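You operate a simulated robot arm through the tools that you are given. There is no shell and no other tool. Be economical: measure what you need, move in short steps, check, and stop when the job is done.

The job below is to be done with a simulated two-armed robot. You get a single attempt, and the scene is never put back.

## Task
Fetch the gear brush and stand it on top of the blue wipe pad. Then switch the roller arm on. Then fetch the blue tread block and set it on top of the teal drive box. Keep to this order. Set down upright: gear brush. The roller arm goes clockwise seen from above, to its stop.

Only the result counts: the job must be done as asked and must still hold three seconds after the hand-in. Knocking over, shifting, dropping, spilling or breaking anything else fails it.

## Robot
Two 7-joint arms with two-finger parallel grippers on one trunk, on a base that drives. Base frame: it is fixed to the floor where the robot stands at the start and does not move with it; the origin is under the middle of the robot, x ahead of it, y to its left, z up; the surface under the hand at the start is at about z = 780. Readings come in mm, degrees, newtons and seconds.
The left shoulder is at the start at [50, 168, 1032], the right one opposite. With the tool pointing down near the work surface each hand reaches from about 220 to 660 mm from the robot's upright axis, wherever it stands, measured 20 degrees to its own side. Places, roughly: blue tread block (6x6x6 cm) [1300, -700, 300]; blue wipe pad [-4000, -750, 750]; roller arm [1000, 600, 900]; teal drive box [-1500, 2250, 750]. Payload 1.57 kg a hand.
The tool frame of a hand sits at the grasp point between the pads (the TCP): z along the fingers, y along the line on which they close. The tips reach 30 mm beyond it. Largest opening 80 mm; finger width 17, thickness 12; the body of the gripper, 40 by 82 mm, starts 80 mm behind the TCP.
Orientation is told as [roll, pitch, yaw] about the base's x, y, z axes, in that order, counted from this pose: with the fingers straight down and closing along the base's y, the tool's x points along the base's -x, its y along +y and its z along -z.

## Interface
- The arms move only by the tool servo_tool. It takes "left_increments", "right_increments" or both (then of equal length, played together; a hand with none holds still); each is text: rows parted by semicolons, each of 6 numbers parted by spaces: the shift along the base's x, y, z in mm, then the turn, a rotation vector about the base's x, y, z in degrees. In form: dx dy dz wx wy wz; .... A call has 1 to 10 rows; each row is the pose to reach, as a shift and turn from the pose commanded when the call began. "left_grip" and "right_grip" are, for a hand that has rows, the gripper command, from -1 (shut) to 1 (fully open), values between in proportion, set as the call begins (left out, the last holds). Each row takes 0.2 s and may step no farther than 50 mm and 8.6 degrees from the row before; otherwise, or with a gripper value out of range, the whole call is refused. Where a pose cannot be reached the arm comes as near as it can. A force on the tool above 40 N (or 10 N above the force at the start of the call, whichever is more), or a blocked arm, ends the call early, and 0.2 s more pass. The fingers move at their own pace (about 45 mm/s each) and stop on an object; they squeeze with about 42 N. The grip force told is the motor's: it shows also when the fingers shut on nothing. Time passes only in rows, and 0.2 s behind the last, so rows that repeat a pose let the fingers close. It gives the time, the measured TCP pose, the force on the tool (base axes), the opening and the grip force at its end, in the units of the frame above (readings bear some noise), with the torque about the TCP (base axes, N m) and any sound that the robot's microphone picked up, and new pictures: "show" is both (left out), scene, wrist or none (wrist: the cameras of the hands that moved).
- Cameras (640 x 400 px; columns grow to the right, rows downward): "scene" is now at [129.4, -5.6, 1252.8]; the picture's right is [-0.08, -1.00, 0.00], its down [-0.47, 0.04, -0.88] and it looks along [0.88, -0.07, -0.47] (base axes); focal length 290 px, centre (320, 200). "left" rides on the left gripper at [72, 7, -122] in its tool frame; the picture's right is [-0.09, 1.00, 0.00], its down [-0.84, -0.08, -0.54] and it looks along [-0.54, -0.05, 0.84] (tool axes); focal length 238 px, centre (320, 200). "right" rides on the right gripper at [72, -7, -122] in its tool frame; the picture's right is [0.09, 1.00, 0.00], its down [-0.84, 0.08, -0.54] and it looks along [-0.54, 0.05, 0.84] (tool axes); focal length 238 px, centre (320, 200). There is no depth. A picture from a camera that has moved, and an enlarged one, comes with that camera's place and axes in the base frame and with its lens.
- raise_lower(by): slides the trunk up (or, below 0, down) by that many mm; the arms and the scene camera ride with it, the base frame stays. It gives what a move gives, with no picture.
- roll_base(legs): drives the robot by 1 to 6 legs, each [ahead, left, turn to the left] in mm, mm and degrees, along the robot's own axes; the way and the turn of a leg run together, so that a leg with both is an arc; at most 1500 mm and 180 degrees a leg. The arms and the cameras ride along, it lands a little off, and it stops where it bumps. It gives what a move gives, and a new picture of the scene camera.
- aim_head(pan, tilt): turns the head with the scene camera to pan (to the left, within 80 degrees either way) and tilt (down, from -29 to 69), counted from straight ahead of the robot. It gives what a move gives, and a new picture of the scene camera.
- inspect(camera, box): a new picture of the part [left, top, right, bottom] of that camera's present view, enlarged. It takes no simulated time.
- sign_off(): hands the job in; it is judged then, once.

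Work in short steps. Places have to be worked out from the pictures, the camera data and where the tool is seen: move nearer, look again, correct. Check each grasp and each placing, and mend what went wrong. You have 165 turns and 260 pictures in all, those below and enlarged ones among them. Open the grippers and draw the arms clear of the work before you hand the job in, unless the task says otherwise; then end with one line.

The tools are called after ">>>" as name(argument=value, ...) on one line, values as JSON. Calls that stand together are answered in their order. servo_tool: Moves the arms, as the interface text tells. Its arguments: {"type":"object","properties":{"left_increments":{"type":"string"},"left_grip":{"type":"number"},"right_increments":{"type":"string"},"right_grip":{"type":"number"},"show":{"type":"string","enum":["both","scene","wrist","none"]}},"required":[]} The other tools are called the same way: raise_lower (by) slides the trunk up or down; roll_base (legs) drives the base; aim_head (pan, tilt) turns the head that bears the scene camera; inspect (camera, box) takes an enlarged picture of a part of a camera's view; sign_off () hands the job in.

At the start:

```text
time: 0.0
left_position: [406.1, 157.2, 1021.1]
left_tool_rot: [0.0, 0.0, 0.0]
left_force: [0.5, -0.1, 0.1]
left_ft_torque: [0.01, 0.0, -0.02]
left_width: 79.9
left_gripper_force: 0.1
right_position: [386.6, -140.1, 1032.1]
right_tool_rot: [0.0, 0.1, 0.0]
right_force: [-0.3, 1.2, 1.2]
right_ft_torque: [0.04, 0.0, 0.01]
right_width: 79.8
right_gripper_force: 0.1
trunk travel left (down, up): [-200.0, 243.0]
robot x, y, heading: [-0.1, 0.5, 0.2]
head pan, tilt: [-4.7, 28.3]
```

scene: 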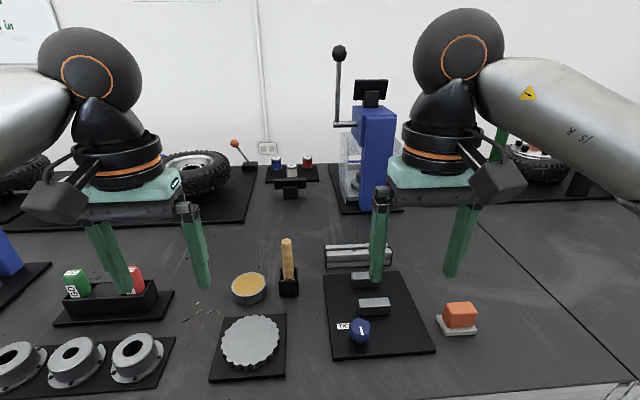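
right: 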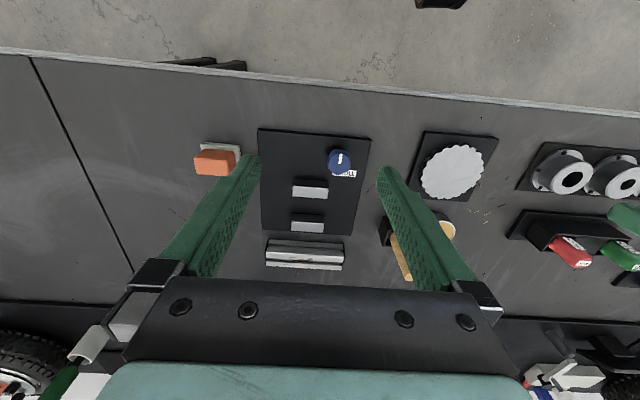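
left: 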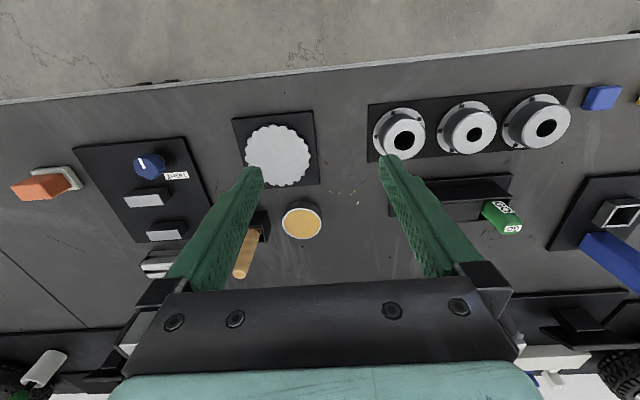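

I'll look closer at the brush candidate (the wooden handle in a black block) and the surroundings.

>>> inspect(camera="scene", box=[200, 200, 400, 325])

>>> inspect(camera="left", box=[200, 150, 360, 290])

>>> aim_head(pan=40, tilt=25)

```text
3.20 times, centred on (300, 262) of scene
camera zoom: at [129.4, -5.6, 1252.8], right [-0.08, -1.0, 0.0], down [-0.47, 0.04, -0.88], along [0.88, -0.07, -0.47], focal length 928 px, centre (384, 0)
```

zoom: 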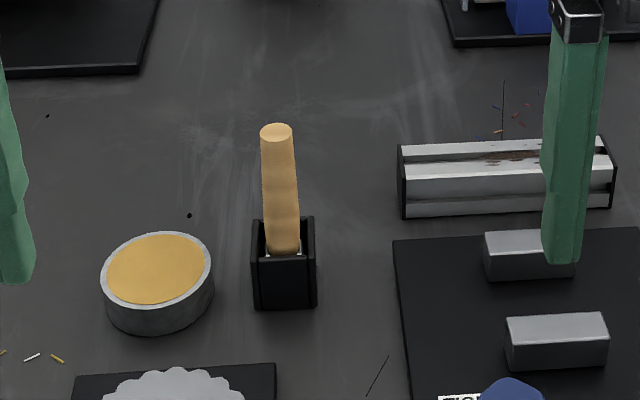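

```text
2.86 times, centred on (280, 220) of left
camera zoom: at [335.1, 163.7, 1142.5], right [0.09, 1.0, 0.0], down [0.84, -0.08, 0.54], along [0.54, -0.05, -0.84], focal length 681 px, centre (434, 143)
```

zoom: 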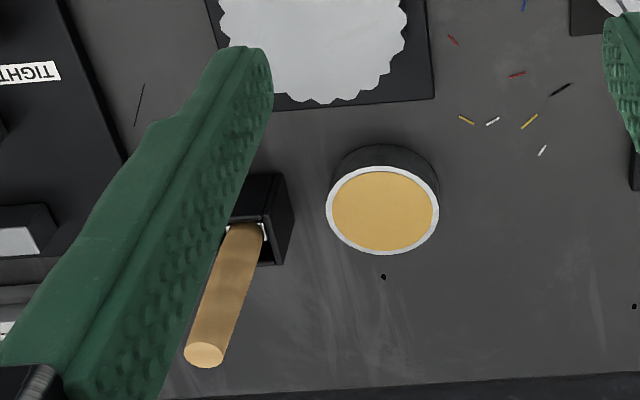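

```text
time: 1.1
left_position: [406.3, 156.7, 1021.1]
left_tool_rot: [0.0, 0.0, 0.0]
left_force: [0.0, 0.7, 0.8]
left_ft_torque: [-0.01, 0.01, 0.03]
left_width: 79.9
left_gripper_force: 0.1
right_position: [386.4, -140.3, 1033.3]
right_tool_rot: [0.0, 0.1, 0.0]
right_force: [0.5, -0.5, 0.1]
right_ft_torque: [0.04, 0.02, 0.02]
right_width: 79.9
right_gripper_force: 0.1
trunk travel left (down, up): [-200.0, 243.0]
robot x, y, heading: [0.9, -3.1, 0.1]
head pan, tilt: [40.0, 25.0]
camera scene: at [109.2, 61.0, 1258.0], right [0.64, -0.77, 0.0], down [-0.32, -0.27, -0.91], along [0.69, 0.58, -0.42], focal length 290 px, centre (320, 200)
```

scene: 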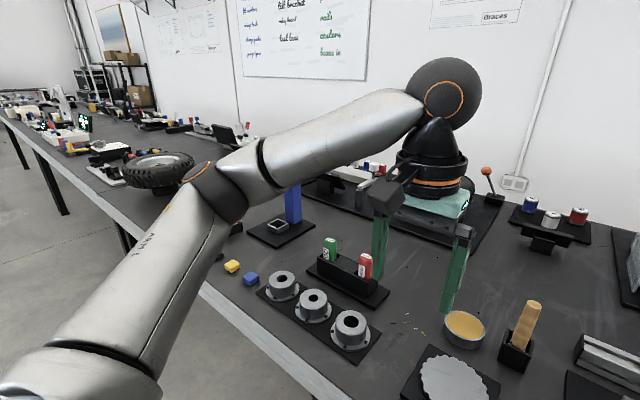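

The brush stands in a black cup, its handle top at about (596, 24, 916). I shift the base right so that the left hand can reach it comfortably, and look ahead again.

>>> roll_base(legs=[[20, -110, 0]])

>>> aim_head(pan=0, tilt=35)

```text
time: 2.8
left_position: [425.6, 46.1, 1021.0]
left_tool_rot: [0.0, 0.0, -0.1]
left_force: [-0.5, 0.0, 1.1]
left_ft_torque: [-0.03, 0.02, 0.01]
left_width: 79.9
left_gripper_force: 0.1
right_position: [405.9, -250.6, 1032.8]
right_tool_rot: [0.0, 0.0, 0.0]
right_force: [0.2, 0.5, 0.8]
right_ft_torque: [0.01, 0.0, 0.03]
right_width: 79.9
right_gripper_force: 0.1
trunk travel left (down, up): [-200.0, 243.0]
robot x, y, heading: [20.9, -110.0, 0.1]
head pan, tilt: [40.0, 25.0]
camera scene: at [129.0, -49.8, 1258.1], right [0.64, -0.77, 0.0], down [-0.32, -0.27, -0.91], along [0.69, 0.58, -0.42], focal length 290 px, centre (320, 200)
```

scene: 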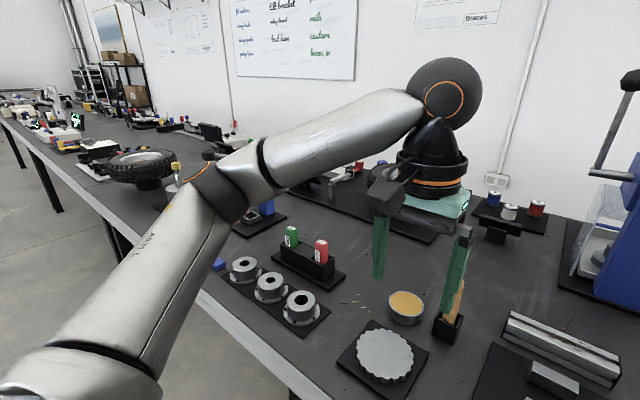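

```text
time: 3.8
left_position: [424.4, 45.9, 1020.1]
left_tool_rot: [0.0, 0.0, -0.1]
left_force: [0.7, 0.1, 0.0]
left_ft_torque: [0.01, 0.0, -0.01]
left_width: 80.3
left_gripper_force: 0.0
right_position: [405.7, -250.7, 1033.7]
right_tool_rot: [0.0, 0.1, -0.1]
right_force: [0.5, 0.0, -0.1]
right_ft_torque: [-0.02, -0.04, -0.01]
right_width: 79.9
right_gripper_force: 0.1
trunk travel left (down, up): [-200.0, 243.0]
robot x, y, heading: [19.1, -112.0, 0.1]
head pan, tilt: [0.0, 35.0]
camera scene: at [146.4, -108.8, 1242.3], right [0.0, -1.0, 0.0], down [-0.57, 0.0, -0.82], along [0.82, 0.0, -0.57], focal length 290 px, centre (320, 200)
```

scene: 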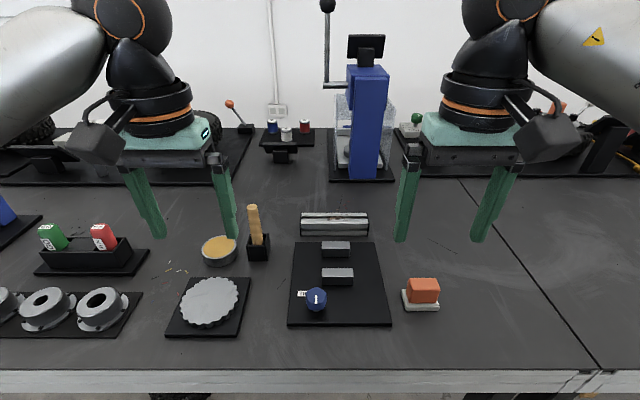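

The hand is at (425, 46, 1020). I move it forward to just short of the handle, staying above it, for a close look.

>>> servo_tool(left_increments="45 -6 0 0 0 0; 90 -12 -10 0 0 0; 135 -18 -20 0 0 0; 135 -18 -20 0 0 0", left_grip=1)

```text
time: 4.8
left_position: [559.9, 30.7, 999.3]
left_tool_rot: [-0.1, 0.1, -0.1]
left_force: [-1.0, -0.2, -0.1]
left_ft_torque: [-0.01, 0.01, 0.04]
left_width: 80.0
left_gripper_force: 0.1
right_position: [405.5, -251.7, 1033.9]
right_tool_rot: [0.0, 0.0, 0.0]
right_force: [0.9, -0.5, -0.4]
right_ft_torque: [-0.01, -0.03, 0.02]
right_width: 80.0
right_gripper_force: 0.1
trunk travel left (down, up): [-200.0, 243.0]
robot x, y, heading: [19.1, -109.9, 0.0]
head pan, tilt: [0.0, 35.0]
camera scene: at [146.3, -108.9, 1242.3], right [0.0, -1.0, 0.0], down [-0.57, 0.0, -0.82], along [0.82, 0.0, -0.57], focal length 290 px, centre (320, 200)
camera left: at [490.3, 36.7, 1121.0], right [0.09, 1.0, 0.0], down [0.84, -0.08, 0.54], along [0.54, -0.05, -0.84], focal length 238 px, centre (320, 200)
```

scene: 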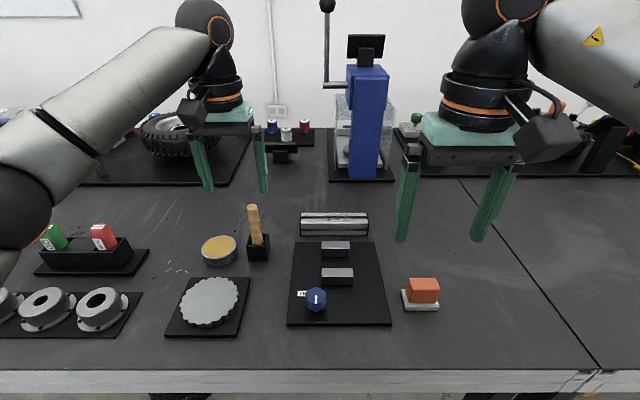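
left: 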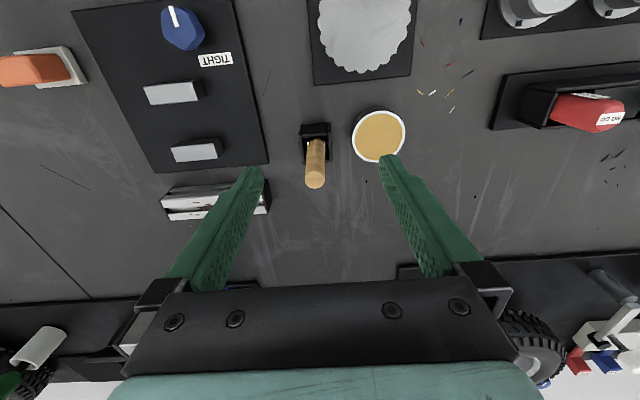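

Handle top is at about (598, 22), nearly vertical. I move over it and descend to z≈882 with fingers straddling it.

>>> servo_tool(left_increments="38 -8 0 0 0 0; 38 -8 -40 0 0 0; 38 -8 -80 0 0 0; 38 -8 -117 0 0 0; 38 -8 -117 0 0 0")

```text
time: 6.0
left_position: [599.0, 20.1, 881.0]
left_tool_rot: [0.1, 0.0, 0.0]
left_force: [0.7, -0.8, 0.3]
left_ft_torque: [-0.01, 0.01, -0.04]
left_width: 79.8
left_gripper_force: 0.0
right_position: [406.6, -251.0, 1033.0]
right_tool_rot: [-0.1, 0.0, 0.0]
right_force: [1.0, -0.4, -0.7]
right_ft_torque: [0.0, 0.03, -0.05]
right_width: 79.7
right_gripper_force: 0.2
trunk travel left (down, up): [-200.0, 243.0]
robot x, y, heading: [18.4, -112.8, -0.1]
head pan, tilt: [0.0, 35.0]
camera scene: at [146.4, -108.8, 1242.3], right [0.0, -1.0, 0.0], down [-0.57, 0.0, -0.82], along [0.82, 0.0, -0.57], focal length 290 px, centre (320, 200)
camera left: at [528.9, 27.4, 1004.3], right [0.09, 1.0, 0.0], down [0.84, -0.08, 0.54], along [0.54, -0.05, -0.84], focal length 238 px, centre (320, 200)
```

scene: 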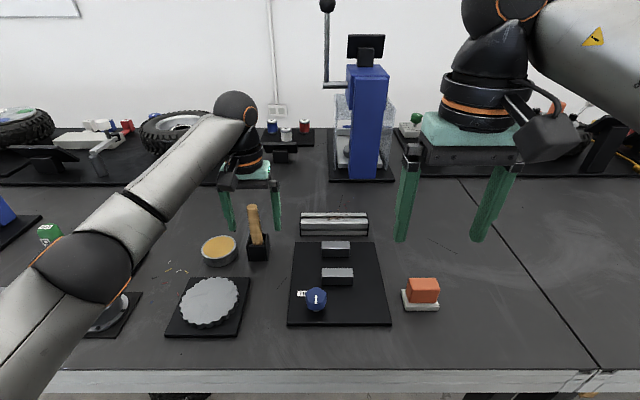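
left: 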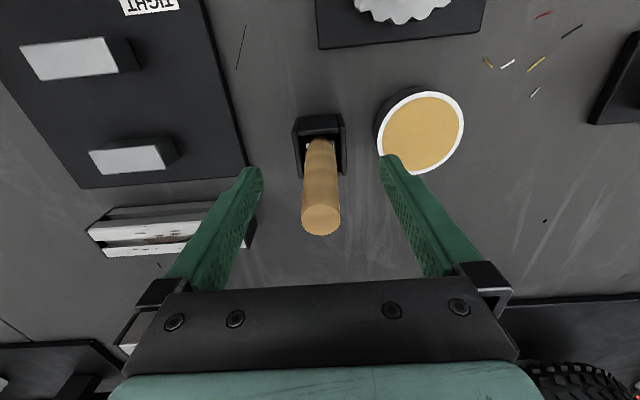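

The handle is centred between the fingers. I close.

>>> servo_tool(left_increments="0 1 0 0 0 0; 0 1 0 0 0 0; 0 1 0 0 0 0; 0 1 0 0 0 0; 0 1 0 0 0 0; 0 1 0 0 0 0", left_grip=-1)

```text
time: 7.4
left_position: [599.3, 21.0, 882.8]
left_tool_rot: [0.1, 0.0, -0.1]
left_force: [0.5, 0.0, -0.6]
left_ft_torque: [0.01, -0.05, -0.05]
left_width: 21.4
left_gripper_force: 33.9
right_position: [405.7, -251.3, 1033.3]
right_tool_rot: [0.0, 0.0, 0.0]
right_force: [-0.5, 0.0, 0.0]
right_ft_torque: [-0.01, -0.05, -0.03]
right_width: 79.9
right_gripper_force: 0.1
trunk travel left (down, up): [-200.0, 243.0]
robot x, y, heading: [15.1, -112.9, 0.1]
head pan, tilt: [0.0, 35.0]
camera scene: at [146.4, -108.9, 1242.3], right [0.0, -1.0, 0.0], down [-0.57, 0.0, -0.82], along [0.82, 0.0, -0.57], focal length 290 px, centre (320, 200)
camera left: at [528.6, 27.9, 1004.7], right [0.09, 1.0, 0.0], down [0.84, -0.08, 0.54], along [0.54, -0.05, -0.84], focal length 238 px, centre (320, 200)
```

scene: 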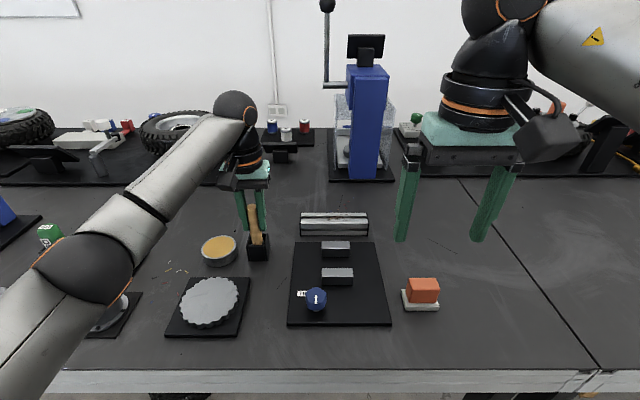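
left: 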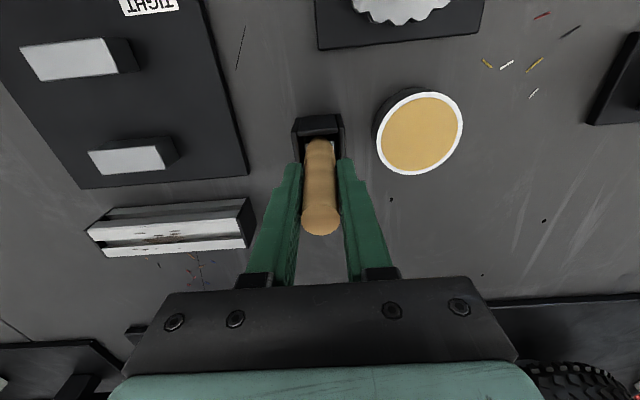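

Held, 21 mm wide. I lift slowly at first, then out.

>>> servo_tool(left_increments="0 0 12 0 0 0; 0 0 25 0 0 0; 0 0 40 0 0 0; 0 0 60 0 0 0; 0 0 80 0 0 0; 0 0 100 0 0 0; 0 0 120 0 0 0; 0 0 120 0 0 0")

```text
time: 9.2
left_position: [598.9, 21.3, 1004.4]
left_tool_rot: [0.1, 0.1, -0.1]
left_force: [-0.8, 0.4, 0.2]
left_ft_torque: [-0.02, 0.0, 0.0]
left_width: 21.2
left_gripper_force: 34.3
right_position: [405.5, -250.5, 1032.5]
right_tool_rot: [-0.1, 0.0, 0.1]
right_force: [0.1, 0.4, 0.4]
right_ft_torque: [0.0, 0.0, -0.01]
right_width: 80.1
right_gripper_force: 0.0
trunk travel left (down, up): [-200.0, 243.0]
robot x, y, heading: [19.5, -108.5, 0.3]
head pan, tilt: [0.0, 35.0]
camera scene: at [146.4, -108.9, 1242.3], right [0.0, -1.0, 0.0], down [-0.57, 0.0, -0.82], along [0.82, 0.0, -0.57], focal length 290 px, centre (320, 200)
camera left: at [528.1, 27.1, 1126.7], right [0.09, 1.0, 0.0], down [0.84, -0.08, 0.54], along [0.54, -0.05, -0.84], focal length 238 px, centre (320, 200)
```

scene: 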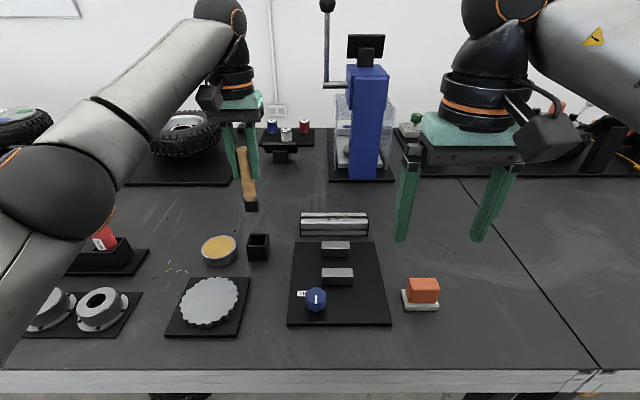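
left: 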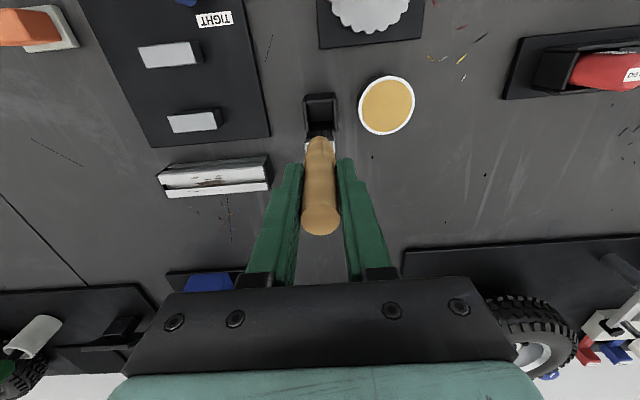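

The brush is out and free. I measure how its foot sits relative to the hand.

>>> inspect(camera="scene", box=[200, 120, 300, 220])

>>> inspect(camera="left", box=[270, 80, 370, 250])

```text
4.00 times, centred on (250, 170) of scene
camera zoom: at [146.4, -108.9, 1242.3], right [0.0, -1.0, 0.0], down [-0.57, 0.0, -0.82], along [0.82, 0.0, -0.57], focal length 1160 px, centre (600, 320)
```

zoom: 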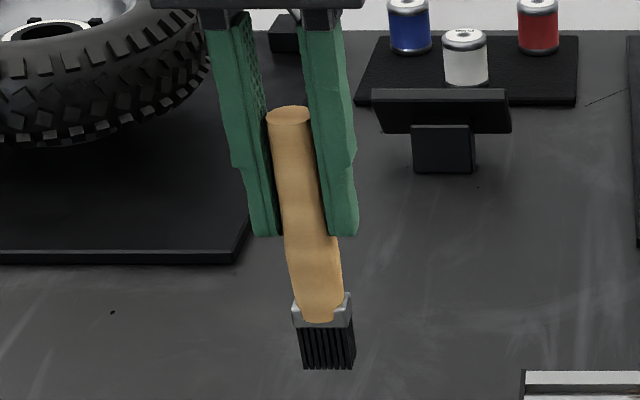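

```text
2.35 times, centred on (320, 165) of left
camera zoom: at [528.1, 27.1, 1126.7], right [0.09, 1.0, 0.0], down [0.84, -0.08, 0.54], along [0.54, -0.05, -0.84], focal length 561 px, centre (320, 282)
```

zoom: 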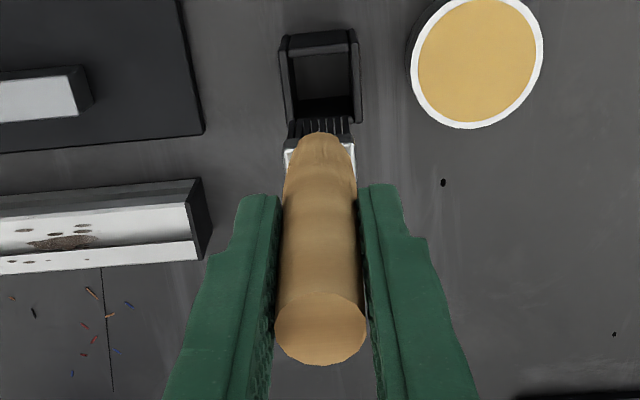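

The brush hangs vertical, its foot about 98 mm below the TCP. I draw the hand back near the body and raise it before driving.

>>> servo_tool(left_increments="-45 6 10 0 0 0; -90 12 20 0 0 0; -135 18 30 0 0 0; -174 24 30 0 0 0; -174 24 30 0 0 0", show="none")

>>> roll_base(legs=[[-450, 0, 0]])

>>> aim_head(pan=-80, tilt=15)

>>> aim_head(pan=80, tilt=15)

```text
time: 10.4
left_position: [425.2, 45.7, 1032.5]
left_tool_rot: [0.0, 0.0, 0.1]
left_force: [-0.2, 0.2, -0.2]
left_ft_torque: [0.02, 0.0, -0.01]
left_width: 20.9
left_gripper_force: 34.4
right_position: [406.3, -250.8, 1033.3]
right_tool_rot: [0.1, 0.0, 0.0]
right_force: [-0.5, -0.7, 0.9]
right_ft_torque: [0.0, -0.01, 0.02]
right_width: 79.9
right_gripper_force: 0.1
trunk travel left (down, up): [-200.0, 243.0]
robot x, y, heading: [25.1, -109.1, 0.1]
head pan, tilt: [0.0, 35.0]
```

```text
time: 13.1
left_position: [-20.3, 46.7, 1033.4]
left_tool_rot: [-0.1, 0.0, -0.1]
left_force: [0.1, 0.2, -0.4]
left_ft_torque: [0.01, 0.0, -0.02]
left_width: 21.2
left_gripper_force: 34.9
right_position: [-39.6, -250.3, 1033.0]
right_tool_rot: [0.0, 0.1, -0.2]
right_force: [0.9, -1.3, -0.7]
right_ft_torque: [0.03, -0.02, 0.02]
right_width: 80.1
right_gripper_force: 0.1
trunk travel left (down, up): [-200.0, 243.0]
robot x, y, heading: [-427.1, -107.6, -0.1]
head pan, tilt: [0.0, 35.0]
camera scene: at [-299.7, -108.5, 1242.3], right [0.0, -1.0, 0.0], down [-0.57, 0.0, -0.82], along [0.82, 0.0, -0.57], focal length 290 px, centre (320, 200)
```

scene: 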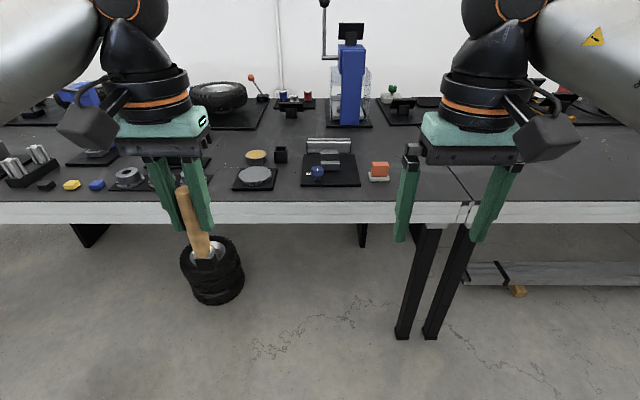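

```text
time: 14.7
left_position: [-20.5, 44.3, 1033.5]
left_tool_rot: [0.0, 0.0, 0.0]
left_force: [0.4, -1.4, 0.0]
left_ft_torque: [0.03, -0.01, 0.03]
left_width: 21.1
left_gripper_force: 34.4
right_position: [-41.2, -252.3, 1033.3]
right_tool_rot: [0.0, 0.0, -0.1]
right_force: [0.1, -0.7, 0.5]
right_ft_torque: [-0.01, 0.02, -0.02]
right_width: 80.3
right_gripper_force: 0.1
trunk travel left (down, up): [-200.0, 243.0]
robot x, y, heading: [-425.2, -113.1, -0.2]
head pan, tilt: [-80.0, 15.0]
camera scene: at [-371.4, -200.3, 1274.3], right [-0.98, -0.17, 0.0], down [-0.04, 0.26, -0.97], along [0.17, -0.95, -0.26], focal length 290 px, centre (320, 200)
```

scene: 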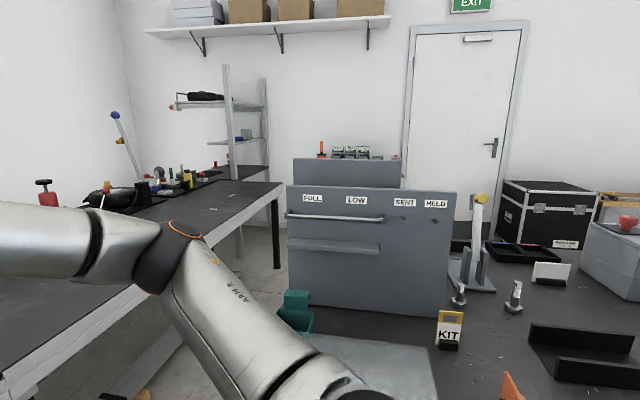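

```text
time: 17.1
left_position: [-21.1, 44.8, 1032.3]
left_tool_rot: [-0.1, 0.1, 0.0]
left_force: [0.2, -0.4, -1.0]
left_ft_torque: [-0.01, 0.02, 0.0]
left_width: 21.2
left_gripper_force: 34.0
right_position: [-40.5, -251.4, 1033.6]
right_tool_rot: [0.0, 0.0, -0.2]
right_force: [0.7, 0.0, -0.8]
right_ft_torque: [-0.01, 0.0, -0.01]
right_width: 80.0
right_gripper_force: 0.1
trunk travel left (down, up): [-200.0, 243.0]
robot x, y, heading: [-428.1, -110.9, -0.3]
head pan, tilt: [80.0, 15.0]
camera scene: at [-371.1, -16.3, 1274.3], right [0.98, -0.18, 0.0], down [-0.05, -0.25, -0.97], along [0.17, 0.95, -0.26], focal length 290 px, centre (320, 200)
```

scene: 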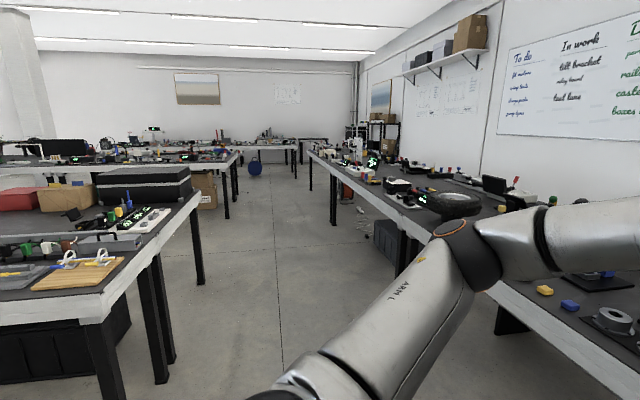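

There are benches behind me on both sides. I shift left into the middle of the aisle and turn half around to see the way to the pad.

>>> roll_base(legs=[[0, 200, 0], [0, 0, 170]])

>>> aim_head(pan=0, tilt=20)

```text
time: 26.4
left_position: [-854.4, 7.5, 1033.3]
left_tool_rot: [0.0, 0.1, 169.2]
left_force: [-0.6, 0.4, -0.6]
left_ft_torque: [-0.04, 0.0, 0.02]
left_width: 21.2
left_gripper_force: 34.3
right_position: [-778.6, 295.7, 1033.4]
right_tool_rot: [0.0, 0.0, 169.2]
right_force: [0.6, -0.1, -0.5]
right_ft_torque: [0.03, 0.02, 0.02]
right_width: 79.9
right_gripper_force: 0.1
trunk travel left (down, up): [-200.0, 243.0]
robot x, y, heading: [-430.0, 85.4, 169.1]
head pan, tilt: [80.0, 15.0]
camera scene: at [-500.0, 7.6, 1274.3], right [-0.93, 0.36, 0.0], down [0.09, 0.24, -0.97], along [-0.34, -0.9, -0.26], focal length 290 px, centre (320, 200)
```

scene: 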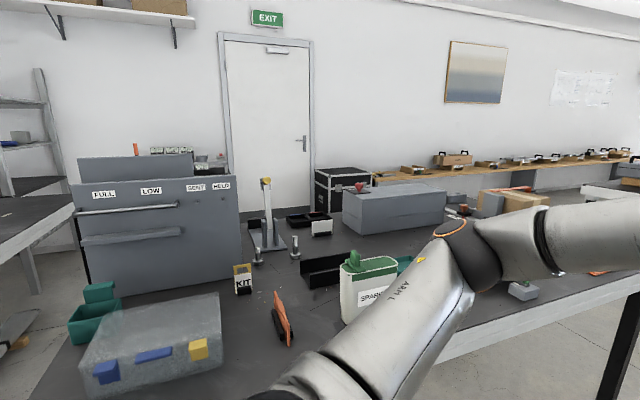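

```text
time: 27.9
left_position: [-854.4, 8.4, 1032.8]
left_tool_rot: [0.0, 0.1, 169.2]
left_force: [0.2, -0.1, -0.6]
left_ft_torque: [0.0, -0.05, -0.01]
left_width: 20.9
left_gripper_force: 34.7
right_position: [-779.1, 296.6, 1034.4]
right_tool_rot: [0.1, 0.0, 169.2]
right_force: [0.2, 0.4, 0.5]
right_ft_torque: [0.01, 0.02, -0.02]
right_width: 80.0
right_gripper_force: 0.0
trunk travel left (down, up): [-200.0, 243.0]
robot x, y, heading: [-423.6, 83.1, 169.0]
head pan, tilt: [0.0, 20.0]
camera scene: at [-558.3, 112.4, 1266.1], right [0.19, 0.98, 0.0], down [0.34, -0.06, -0.94], along [-0.92, 0.18, -0.34], focal length 290 px, centre (320, 200)
```

scene: 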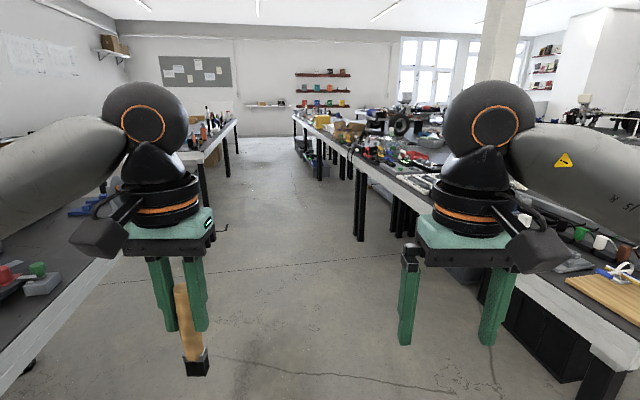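

The aisle runs straight along −x, between bench edges at y≈−430 and y≈810. I align and drive down to about x=−3300.

>>> roll_base(legs=[[0, 0, 11], [1450, -80, 0], [1400, 0, 0]])

>>> aim_head(pan=45, tilt=25)

```text
time: 42.5
left_position: [-3684.0, -87.6, 1033.4]
left_tool_rot: [0.0, 0.0, -177.9]
left_force: [-0.2, -0.4, -1.6]
left_ft_torque: [0.02, 0.0, -0.02]
left_width: 21.4
left_gripper_force: 34.5
right_position: [-3674.8, 208.4, 1033.3]
right_tool_rot: [0.0, -0.1, -177.9]
right_force: [-0.3, -0.2, 0.0]
right_ft_torque: [-0.01, 0.0, -0.01]
right_width: 80.0
right_gripper_force: 0.1
trunk travel left (down, up): [-200.0, 243.0]
robot x, y, heading: [-3282.7, 86.0, -178.0]
head pan, tilt: [0.0, 20.0]
camera scene: at [-3418.6, 80.1, 1266.1], right [-0.04, 1.0, 0.0], down [0.34, 0.01, -0.94], along [-0.94, -0.03, -0.34], focal length 290 px, centre (320, 200)
```

scene: 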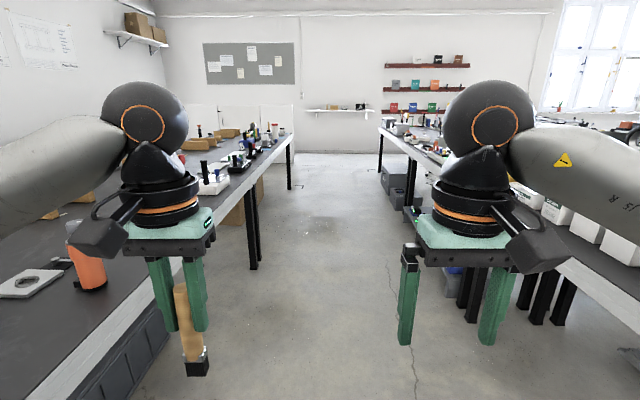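

```text
time: 43.6
left_position: [-3683.6, -88.2, 1033.5]
left_tool_rot: [0.0, 0.1, -177.9]
left_force: [0.4, -0.8, 0.5]
left_ft_torque: [-0.01, 0.02, -0.02]
left_width: 21.0
left_gripper_force: 34.6
right_position: [-3674.7, 208.5, 1033.4]
right_tool_rot: [0.1, 0.1, -177.9]
right_force: [-0.2, -0.3, -0.9]
right_ft_torque: [0.02, -0.02, 0.0]
right_width: 80.2
right_gripper_force: 0.0
trunk travel left (down, up): [-200.0, 243.0]
robot x, y, heading: [-3286.4, 83.9, -177.9]
head pan, tilt: [45.0, 25.0]
camera scene: at [-3388.2, 16.1, 1258.0], right [-0.73, 0.68, 0.0], down [0.29, 0.31, -0.91], along [-0.62, -0.66, -0.42], focal length 290 px, centre (320, 200)
```

scene: 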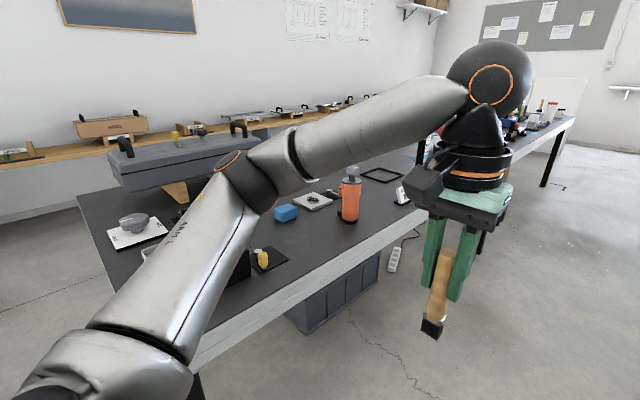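

The blue pad is at about (−3960, −785), near an orange bottle, with the bench edge at y≈−460. I drive alongside it and turn to face the bench.

>>> roll_base(legs=[[770, -90, 0], [0, 0, 88]])

>>> aim_head(pan=0, tilt=30)

```text
time: 51.5
left_position: [-3915.5, -259.8, 1033.4]
left_tool_rot: [0.0, 0.0, -90.9]
left_force: [-0.3, 0.8, -0.2]
left_ft_torque: [0.01, 0.03, 0.01]
left_width: 20.9
left_gripper_force: 34.8
right_position: [-4211.2, -236.4, 1034.1]
right_tool_rot: [-0.1, 0.1, -90.7]
right_force: [0.2, -0.1, 0.7]
right_ft_torque: [0.02, -0.02, 0.01]
right_width: 80.0
right_gripper_force: 0.1
trunk travel left (down, up): [-200.0, 243.0]
robot x, y, heading: [-4067.7, 145.3, -90.7]
head pan, tilt: [45.0, 25.0]
camera scene: at [-4003.4, 43.6, 1258.0], right [-0.72, -0.7, 0.0], down [-0.29, 0.3, -0.91], along [0.63, -0.65, -0.42], focal length 290 px, centre (320, 200)
```

scene: 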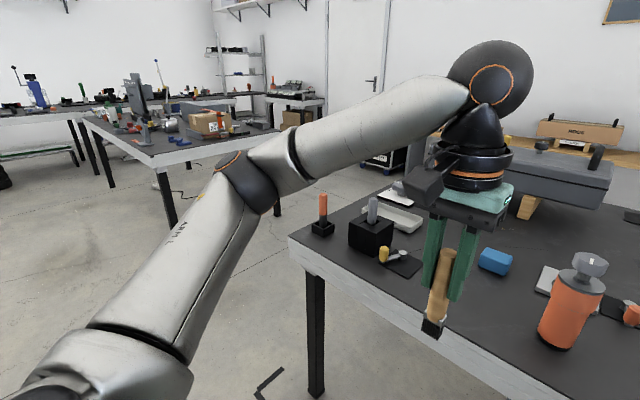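

```text
time: 52.7
left_position: [-3915.2, -259.8, 1032.3]
left_tool_rot: [0.1, 0.0, -90.7]
left_force: [-0.3, -0.3, -0.8]
left_ft_torque: [0.0, 0.0, 0.03]
left_width: 21.2
left_gripper_force: 34.6
right_position: [-4210.8, -235.9, 1033.9]
right_tool_rot: [0.0, 0.0, -90.8]
right_force: [-0.6, 0.4, -0.8]
right_ft_torque: [0.03, -0.02, 0.0]
right_width: 79.9
right_gripper_force: 0.1
trunk travel left (down, up): [-200.0, 243.0]
robot x, y, heading: [-4065.5, 151.7, -90.7]
head pan, tilt: [0.0, 30.0]
camera scene: at [-4068.9, 19.2, 1250.1], right [-1.0, 0.01, 0.0], down [0.01, 0.5, -0.87], along [-0.01, -0.87, -0.5], focal length 290 px, centre (320, 200)
```

scene: 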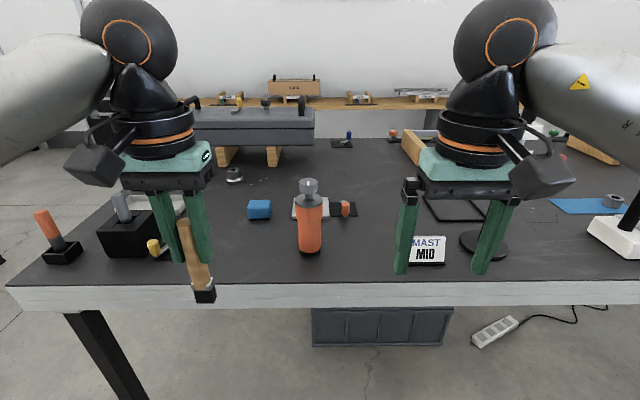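

Two blue items are seen: a block near x≈−3900 and a flat sheet far right. I inspect both.

>>> inspect(camera="scene", box=[220, 170, 370, 265])

>>> inspect(camera="scene", box=[500, 140, 640, 265])

```text
4.21 times, centred on (295, 218) of scene
camera zoom: at [-4068.9, 19.2, 1250.1], right [-1.0, 0.01, 0.0], down [0.01, 0.5, -0.87], along [-0.01, -0.87, -0.5], focal length 1221 px, centre (425, 126)
```

zoom: 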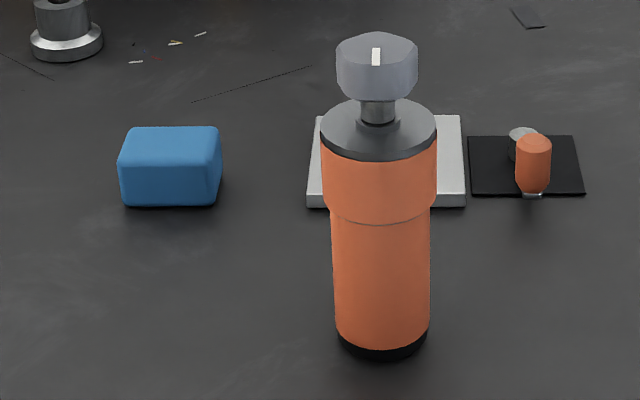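

```text
3.20 times, centred on (570, 202) of scene
camera zoom: at [-4068.9, 19.2, 1250.1], right [-1.0, 0.01, 0.0], down [0.01, 0.5, -0.87], along [-0.01, -0.87, -0.5], focal length 928 px, centre (-480, 192)
```

zoom: 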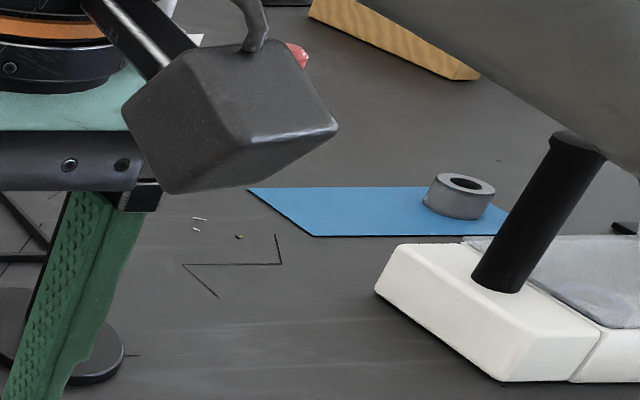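

The rounded blue block at about (−3890, −785) must be the pad (the flat sheet lies nearly a metre off). I drive ahead about 320 mm, keeping the hands clear of the orange bottle.

>>> roll_base(legs=[[250, 0, 0]])

>>> aim_head(pan=12, tilt=50)

```text
time: 54.5
left_position: [-3919.6, -503.4, 1033.7]
left_tool_rot: [0.1, 0.0, -90.9]
left_force: [0.0, 0.6, -1.1]
left_ft_torque: [0.01, 0.03, 0.01]
left_width: 21.3
left_gripper_force: 34.6
right_position: [-4216.7, -479.2, 1033.1]
right_tool_rot: [0.0, 0.0, -90.8]
right_force: [-1.6, 0.2, -0.2]
right_ft_torque: [0.01, 0.03, 0.02]
right_width: 80.2
right_gripper_force: 0.0
trunk travel left (down, up): [-200.0, 243.0]
robot x, y, heading: [-4069.5, -94.5, -90.7]
head pan, tilt: [0.0, 30.0]
camera scene: at [-4072.9, -223.9, 1250.0], right [-1.0, 0.02, 0.0], down [0.01, 0.5, -0.87], along [-0.01, -0.87, -0.5], focal length 290 px, centre (320, 200)
```

scene: 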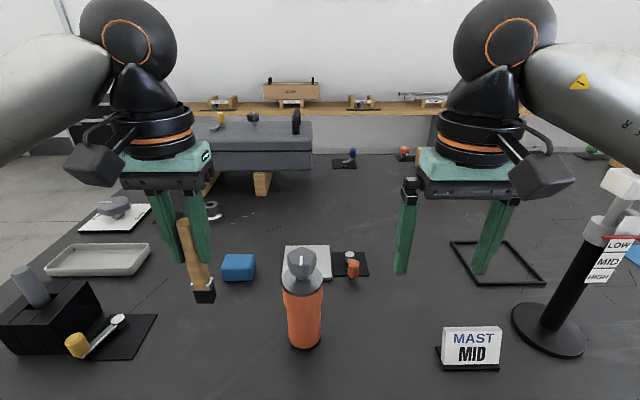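

```text
time: 55.3
left_position: [-3918.8, -503.5, 1034.4]
left_tool_rot: [0.0, -0.1, -90.8]
left_force: [0.0, 0.7, -1.0]
left_ft_torque: [-0.01, 0.01, 0.04]
left_width: 20.9
left_gripper_force: 34.4
right_position: [-4215.7, -480.0, 1034.1]
right_tool_rot: [0.0, 0.0, -90.9]
right_force: [-0.6, 0.5, -0.5]
right_ft_torque: [0.0, -0.01, -0.01]
right_width: 79.8
right_gripper_force: 0.0
trunk travel left (down, up): [-200.0, 243.0]
robot x, y, heading: [-4072.7, -92.5, -91.0]
head pan, tilt: [12.0, 50.0]
camera scene: at [-4056.7, -208.7, 1220.6], right [-0.98, -0.19, 0.0], down [-0.15, 0.75, -0.64], along [0.12, -0.63, -0.77], focal length 290 px, centre (320, 200)
```

scene: 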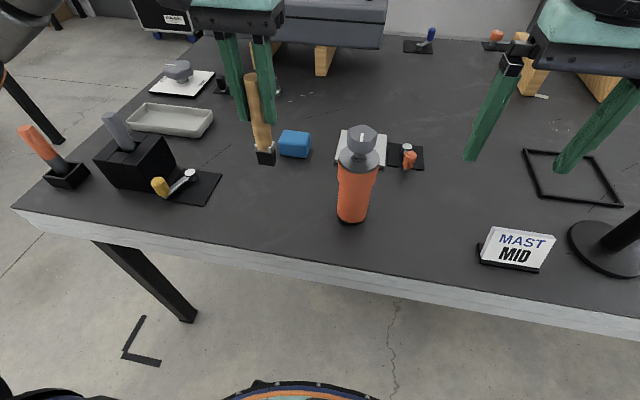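

Pad is at about (−3900, −708). I drive 60 mm closer and look with the wrist camera with the hand just short of the pad.

>>> roll_base(legs=[[60, 0, 0]])

>>> servo_tool(left_increments="0 -30 20 0 0 0; 0 -60 20 0 0 0; 0 -60 20 0 0 0")

>>> inspect(camera="scene", box=[200, 80, 360, 200])

>>> inspect(camera="left", box=[240, 80, 400, 200])

```text
time: 56.3
left_position: [-3920.5, -565.1, 1033.3]
left_tool_rot: [0.0, 0.0, -91.0]
left_force: [0.0, -0.2, -0.5]
left_ft_torque: [-0.01, -0.05, 0.0]
left_width: 21.2
left_gripper_force: 33.8
right_position: [-4217.3, -538.3, 1032.8]
right_tool_rot: [0.0, 0.0, -91.0]
right_force: [-0.4, 0.0, -0.7]
right_ft_torque: [0.0, 0.0, -0.03]
right_width: 80.0
right_gripper_force: 0.1
trunk travel left (down, up): [-200.0, 243.0]
robot x, y, heading: [-4072.4, -157.9, -90.8]
head pan, tilt: [12.0, 50.0]
camera scene: at [-4057.8, -269.2, 1220.4], right [-0.98, -0.19, 0.0], down [-0.15, 0.75, -0.64], along [0.12, -0.63, -0.77], focal length 290 px, centre (320, 200)
```

scene: 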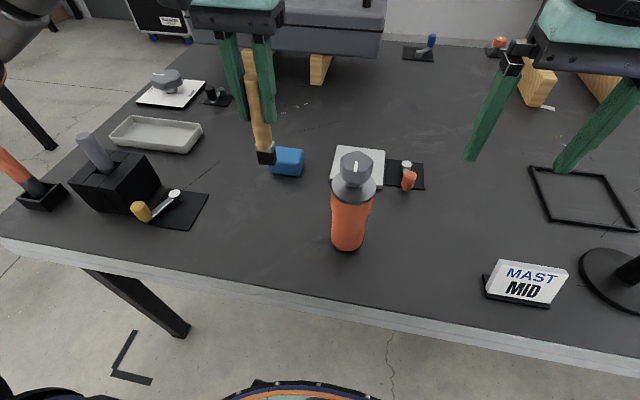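

```text
time: 57.1
left_position: [-3919.9, -624.7, 1054.5]
left_tool_rot: [0.0, 0.0, -91.0]
left_force: [0.0, 0.0, -0.8]
left_ft_torque: [0.01, 0.02, 0.0]
left_width: 21.0
left_gripper_force: 34.2
right_position: [-4217.4, -538.9, 1033.1]
right_tool_rot: [0.0, 0.0, -91.0]
right_force: [-0.2, -0.1, 1.0]
right_ft_torque: [0.02, 0.0, -0.02]
right_width: 79.9
right_gripper_force: 0.0
trunk travel left (down, up): [-200.0, 243.0]
robot x, y, heading: [-4071.7, -151.8, -91.0]
head pan, tilt: [12.0, 50.0]
camera scene: at [-4057.7, -268.7, 1220.5], right [-0.98, -0.19, 0.0], down [-0.15, 0.75, -0.64], along [0.12, -0.63, -0.77], focal length 290 px, centre (320, 200)
camera left: at [-3911.1, -552.8, 1176.0], right [0.99, -0.11, 0.0], down [-0.09, -0.84, 0.54], along [-0.06, -0.54, -0.84], focal length 238 px, centre (320, 200)
```

scene: 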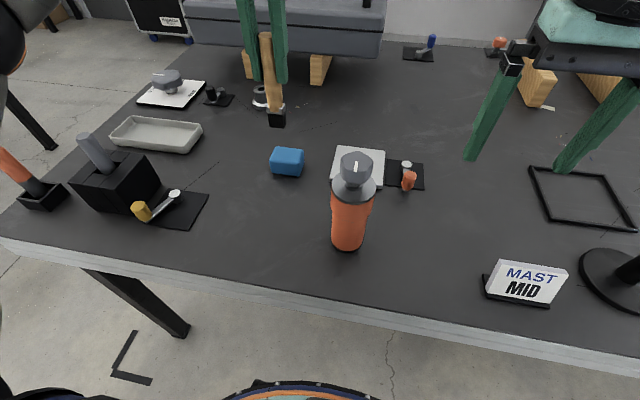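
left: 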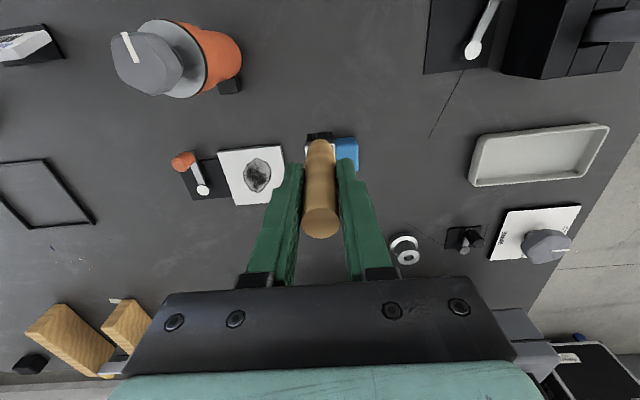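

```text
3.33 times, centred on (280, 140) of scene
camera zoom: at [-4057.7, -268.7, 1220.5], right [-0.98, -0.19, 0.0], down [-0.15, 0.75, -0.64], along [0.12, -0.63, -0.77], focal length 967 px, centre (453, 400)
```

zoom: 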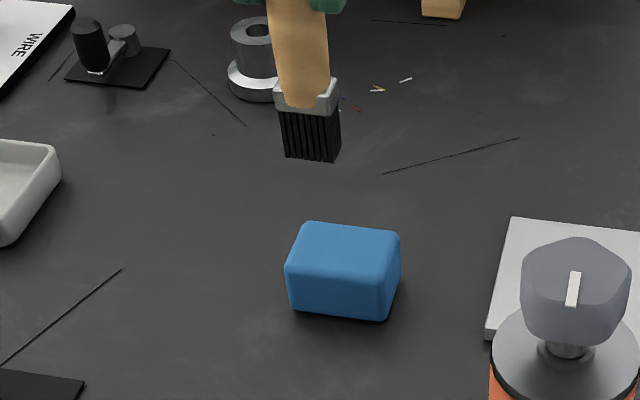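

```text
3.33 times, centred on (320, 140) of left
camera zoom: at [-3911.1, -552.8, 1176.0], right [0.99, -0.11, 0.0], down [-0.09, -0.84, 0.54], along [-0.06, -0.54, -0.84], focal length 794 px, centre (320, 400)
```

zoom: 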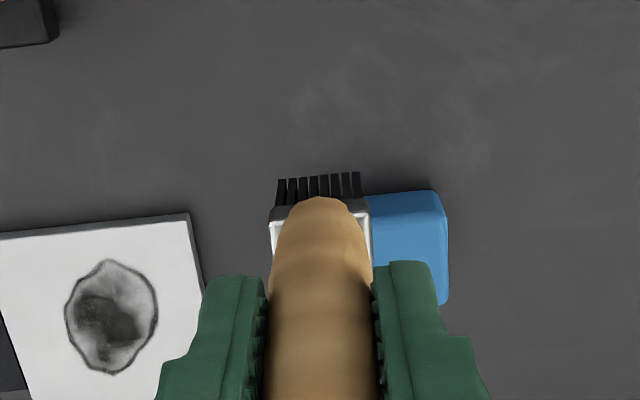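

Pad top is at z≈828, centred near (−3910, −695), about 65×50 mm. I move the brush above it and come down to about 20 mm above contact.

>>> servo_tool(left_increments="5 -35 0 0 0 0; 10 -70 0 0 0 0; 10 -70 -35 0 0 0; 10 -70 -70 0 0 0; 10 -70 -105 0 0 0; 10 -70 -105 0 0 0")

>>> inspect(camera="scene", box=[200, 80, 360, 200])

>>> inspect(camera="left", box=[240, 80, 400, 200])

```text
time: 58.5
left_position: [-3909.2, -692.6, 947.8]
left_tool_rot: [0.1, 0.0, -91.0]
left_force: [0.3, 0.4, 0.0]
left_ft_torque: [-0.02, 0.0, 0.05]
left_width: 20.9
left_gripper_force: 33.6
right_position: [-4216.8, -537.8, 1033.0]
right_tool_rot: [0.0, 0.0, -90.9]
right_force: [-0.1, 0.3, 0.0]
right_ft_torque: [-0.01, -0.01, -0.02]
right_width: 80.1
right_gripper_force: 0.1
trunk travel left (down, up): [-200.0, 243.0]
robot x, y, heading: [-4069.5, -153.3, -90.9]
head pan, tilt: [12.0, 50.0]
camera scene: at [-4057.7, -268.7, 1220.6], right [-0.98, -0.19, 0.0], down [-0.15, 0.75, -0.64], along [0.12, -0.63, -0.77], focal length 290 px, centre (320, 200)
camera left: at [-3899.9, -621.4, 1070.2], right [0.99, -0.11, 0.0], down [-0.09, -0.84, 0.54], along [-0.06, -0.54, -0.84], focal length 238 px, centre (320, 200)
```

scene: 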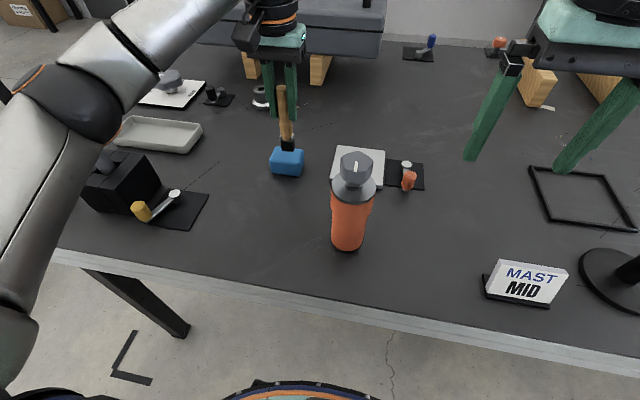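
left: 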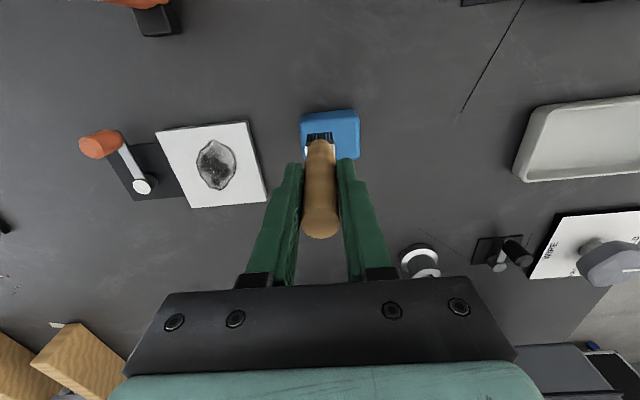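

```text
3.33 times, centred on (280, 140) of scene
camera zoom: at [-4057.7, -268.7, 1220.6], right [-0.98, -0.19, 0.0], down [-0.15, 0.75, -0.64], along [0.12, -0.63, -0.77], focal length 967 px, centre (453, 400)
```

zoom: 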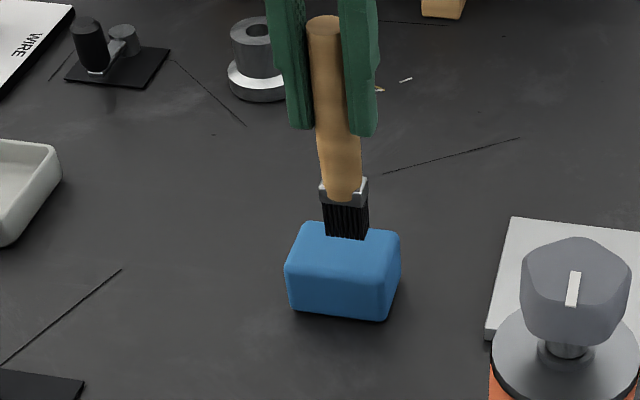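

```text
3.33 times, centred on (320, 140) of left
camera zoom: at [-3899.9, -621.4, 1070.2], right [0.99, -0.11, 0.0], down [-0.09, -0.84, 0.54], along [-0.06, -0.54, -0.84], focal length 794 px, centre (320, 400)
```

zoom: 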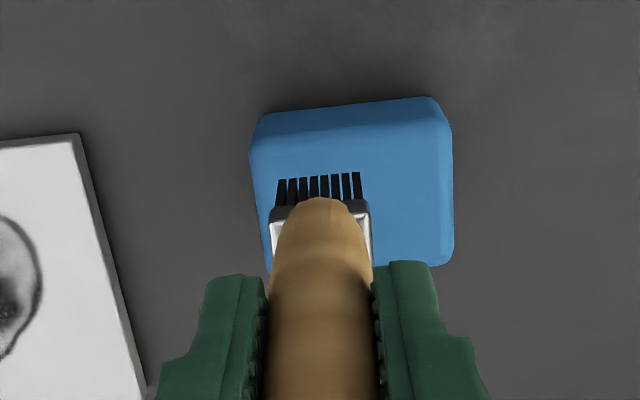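

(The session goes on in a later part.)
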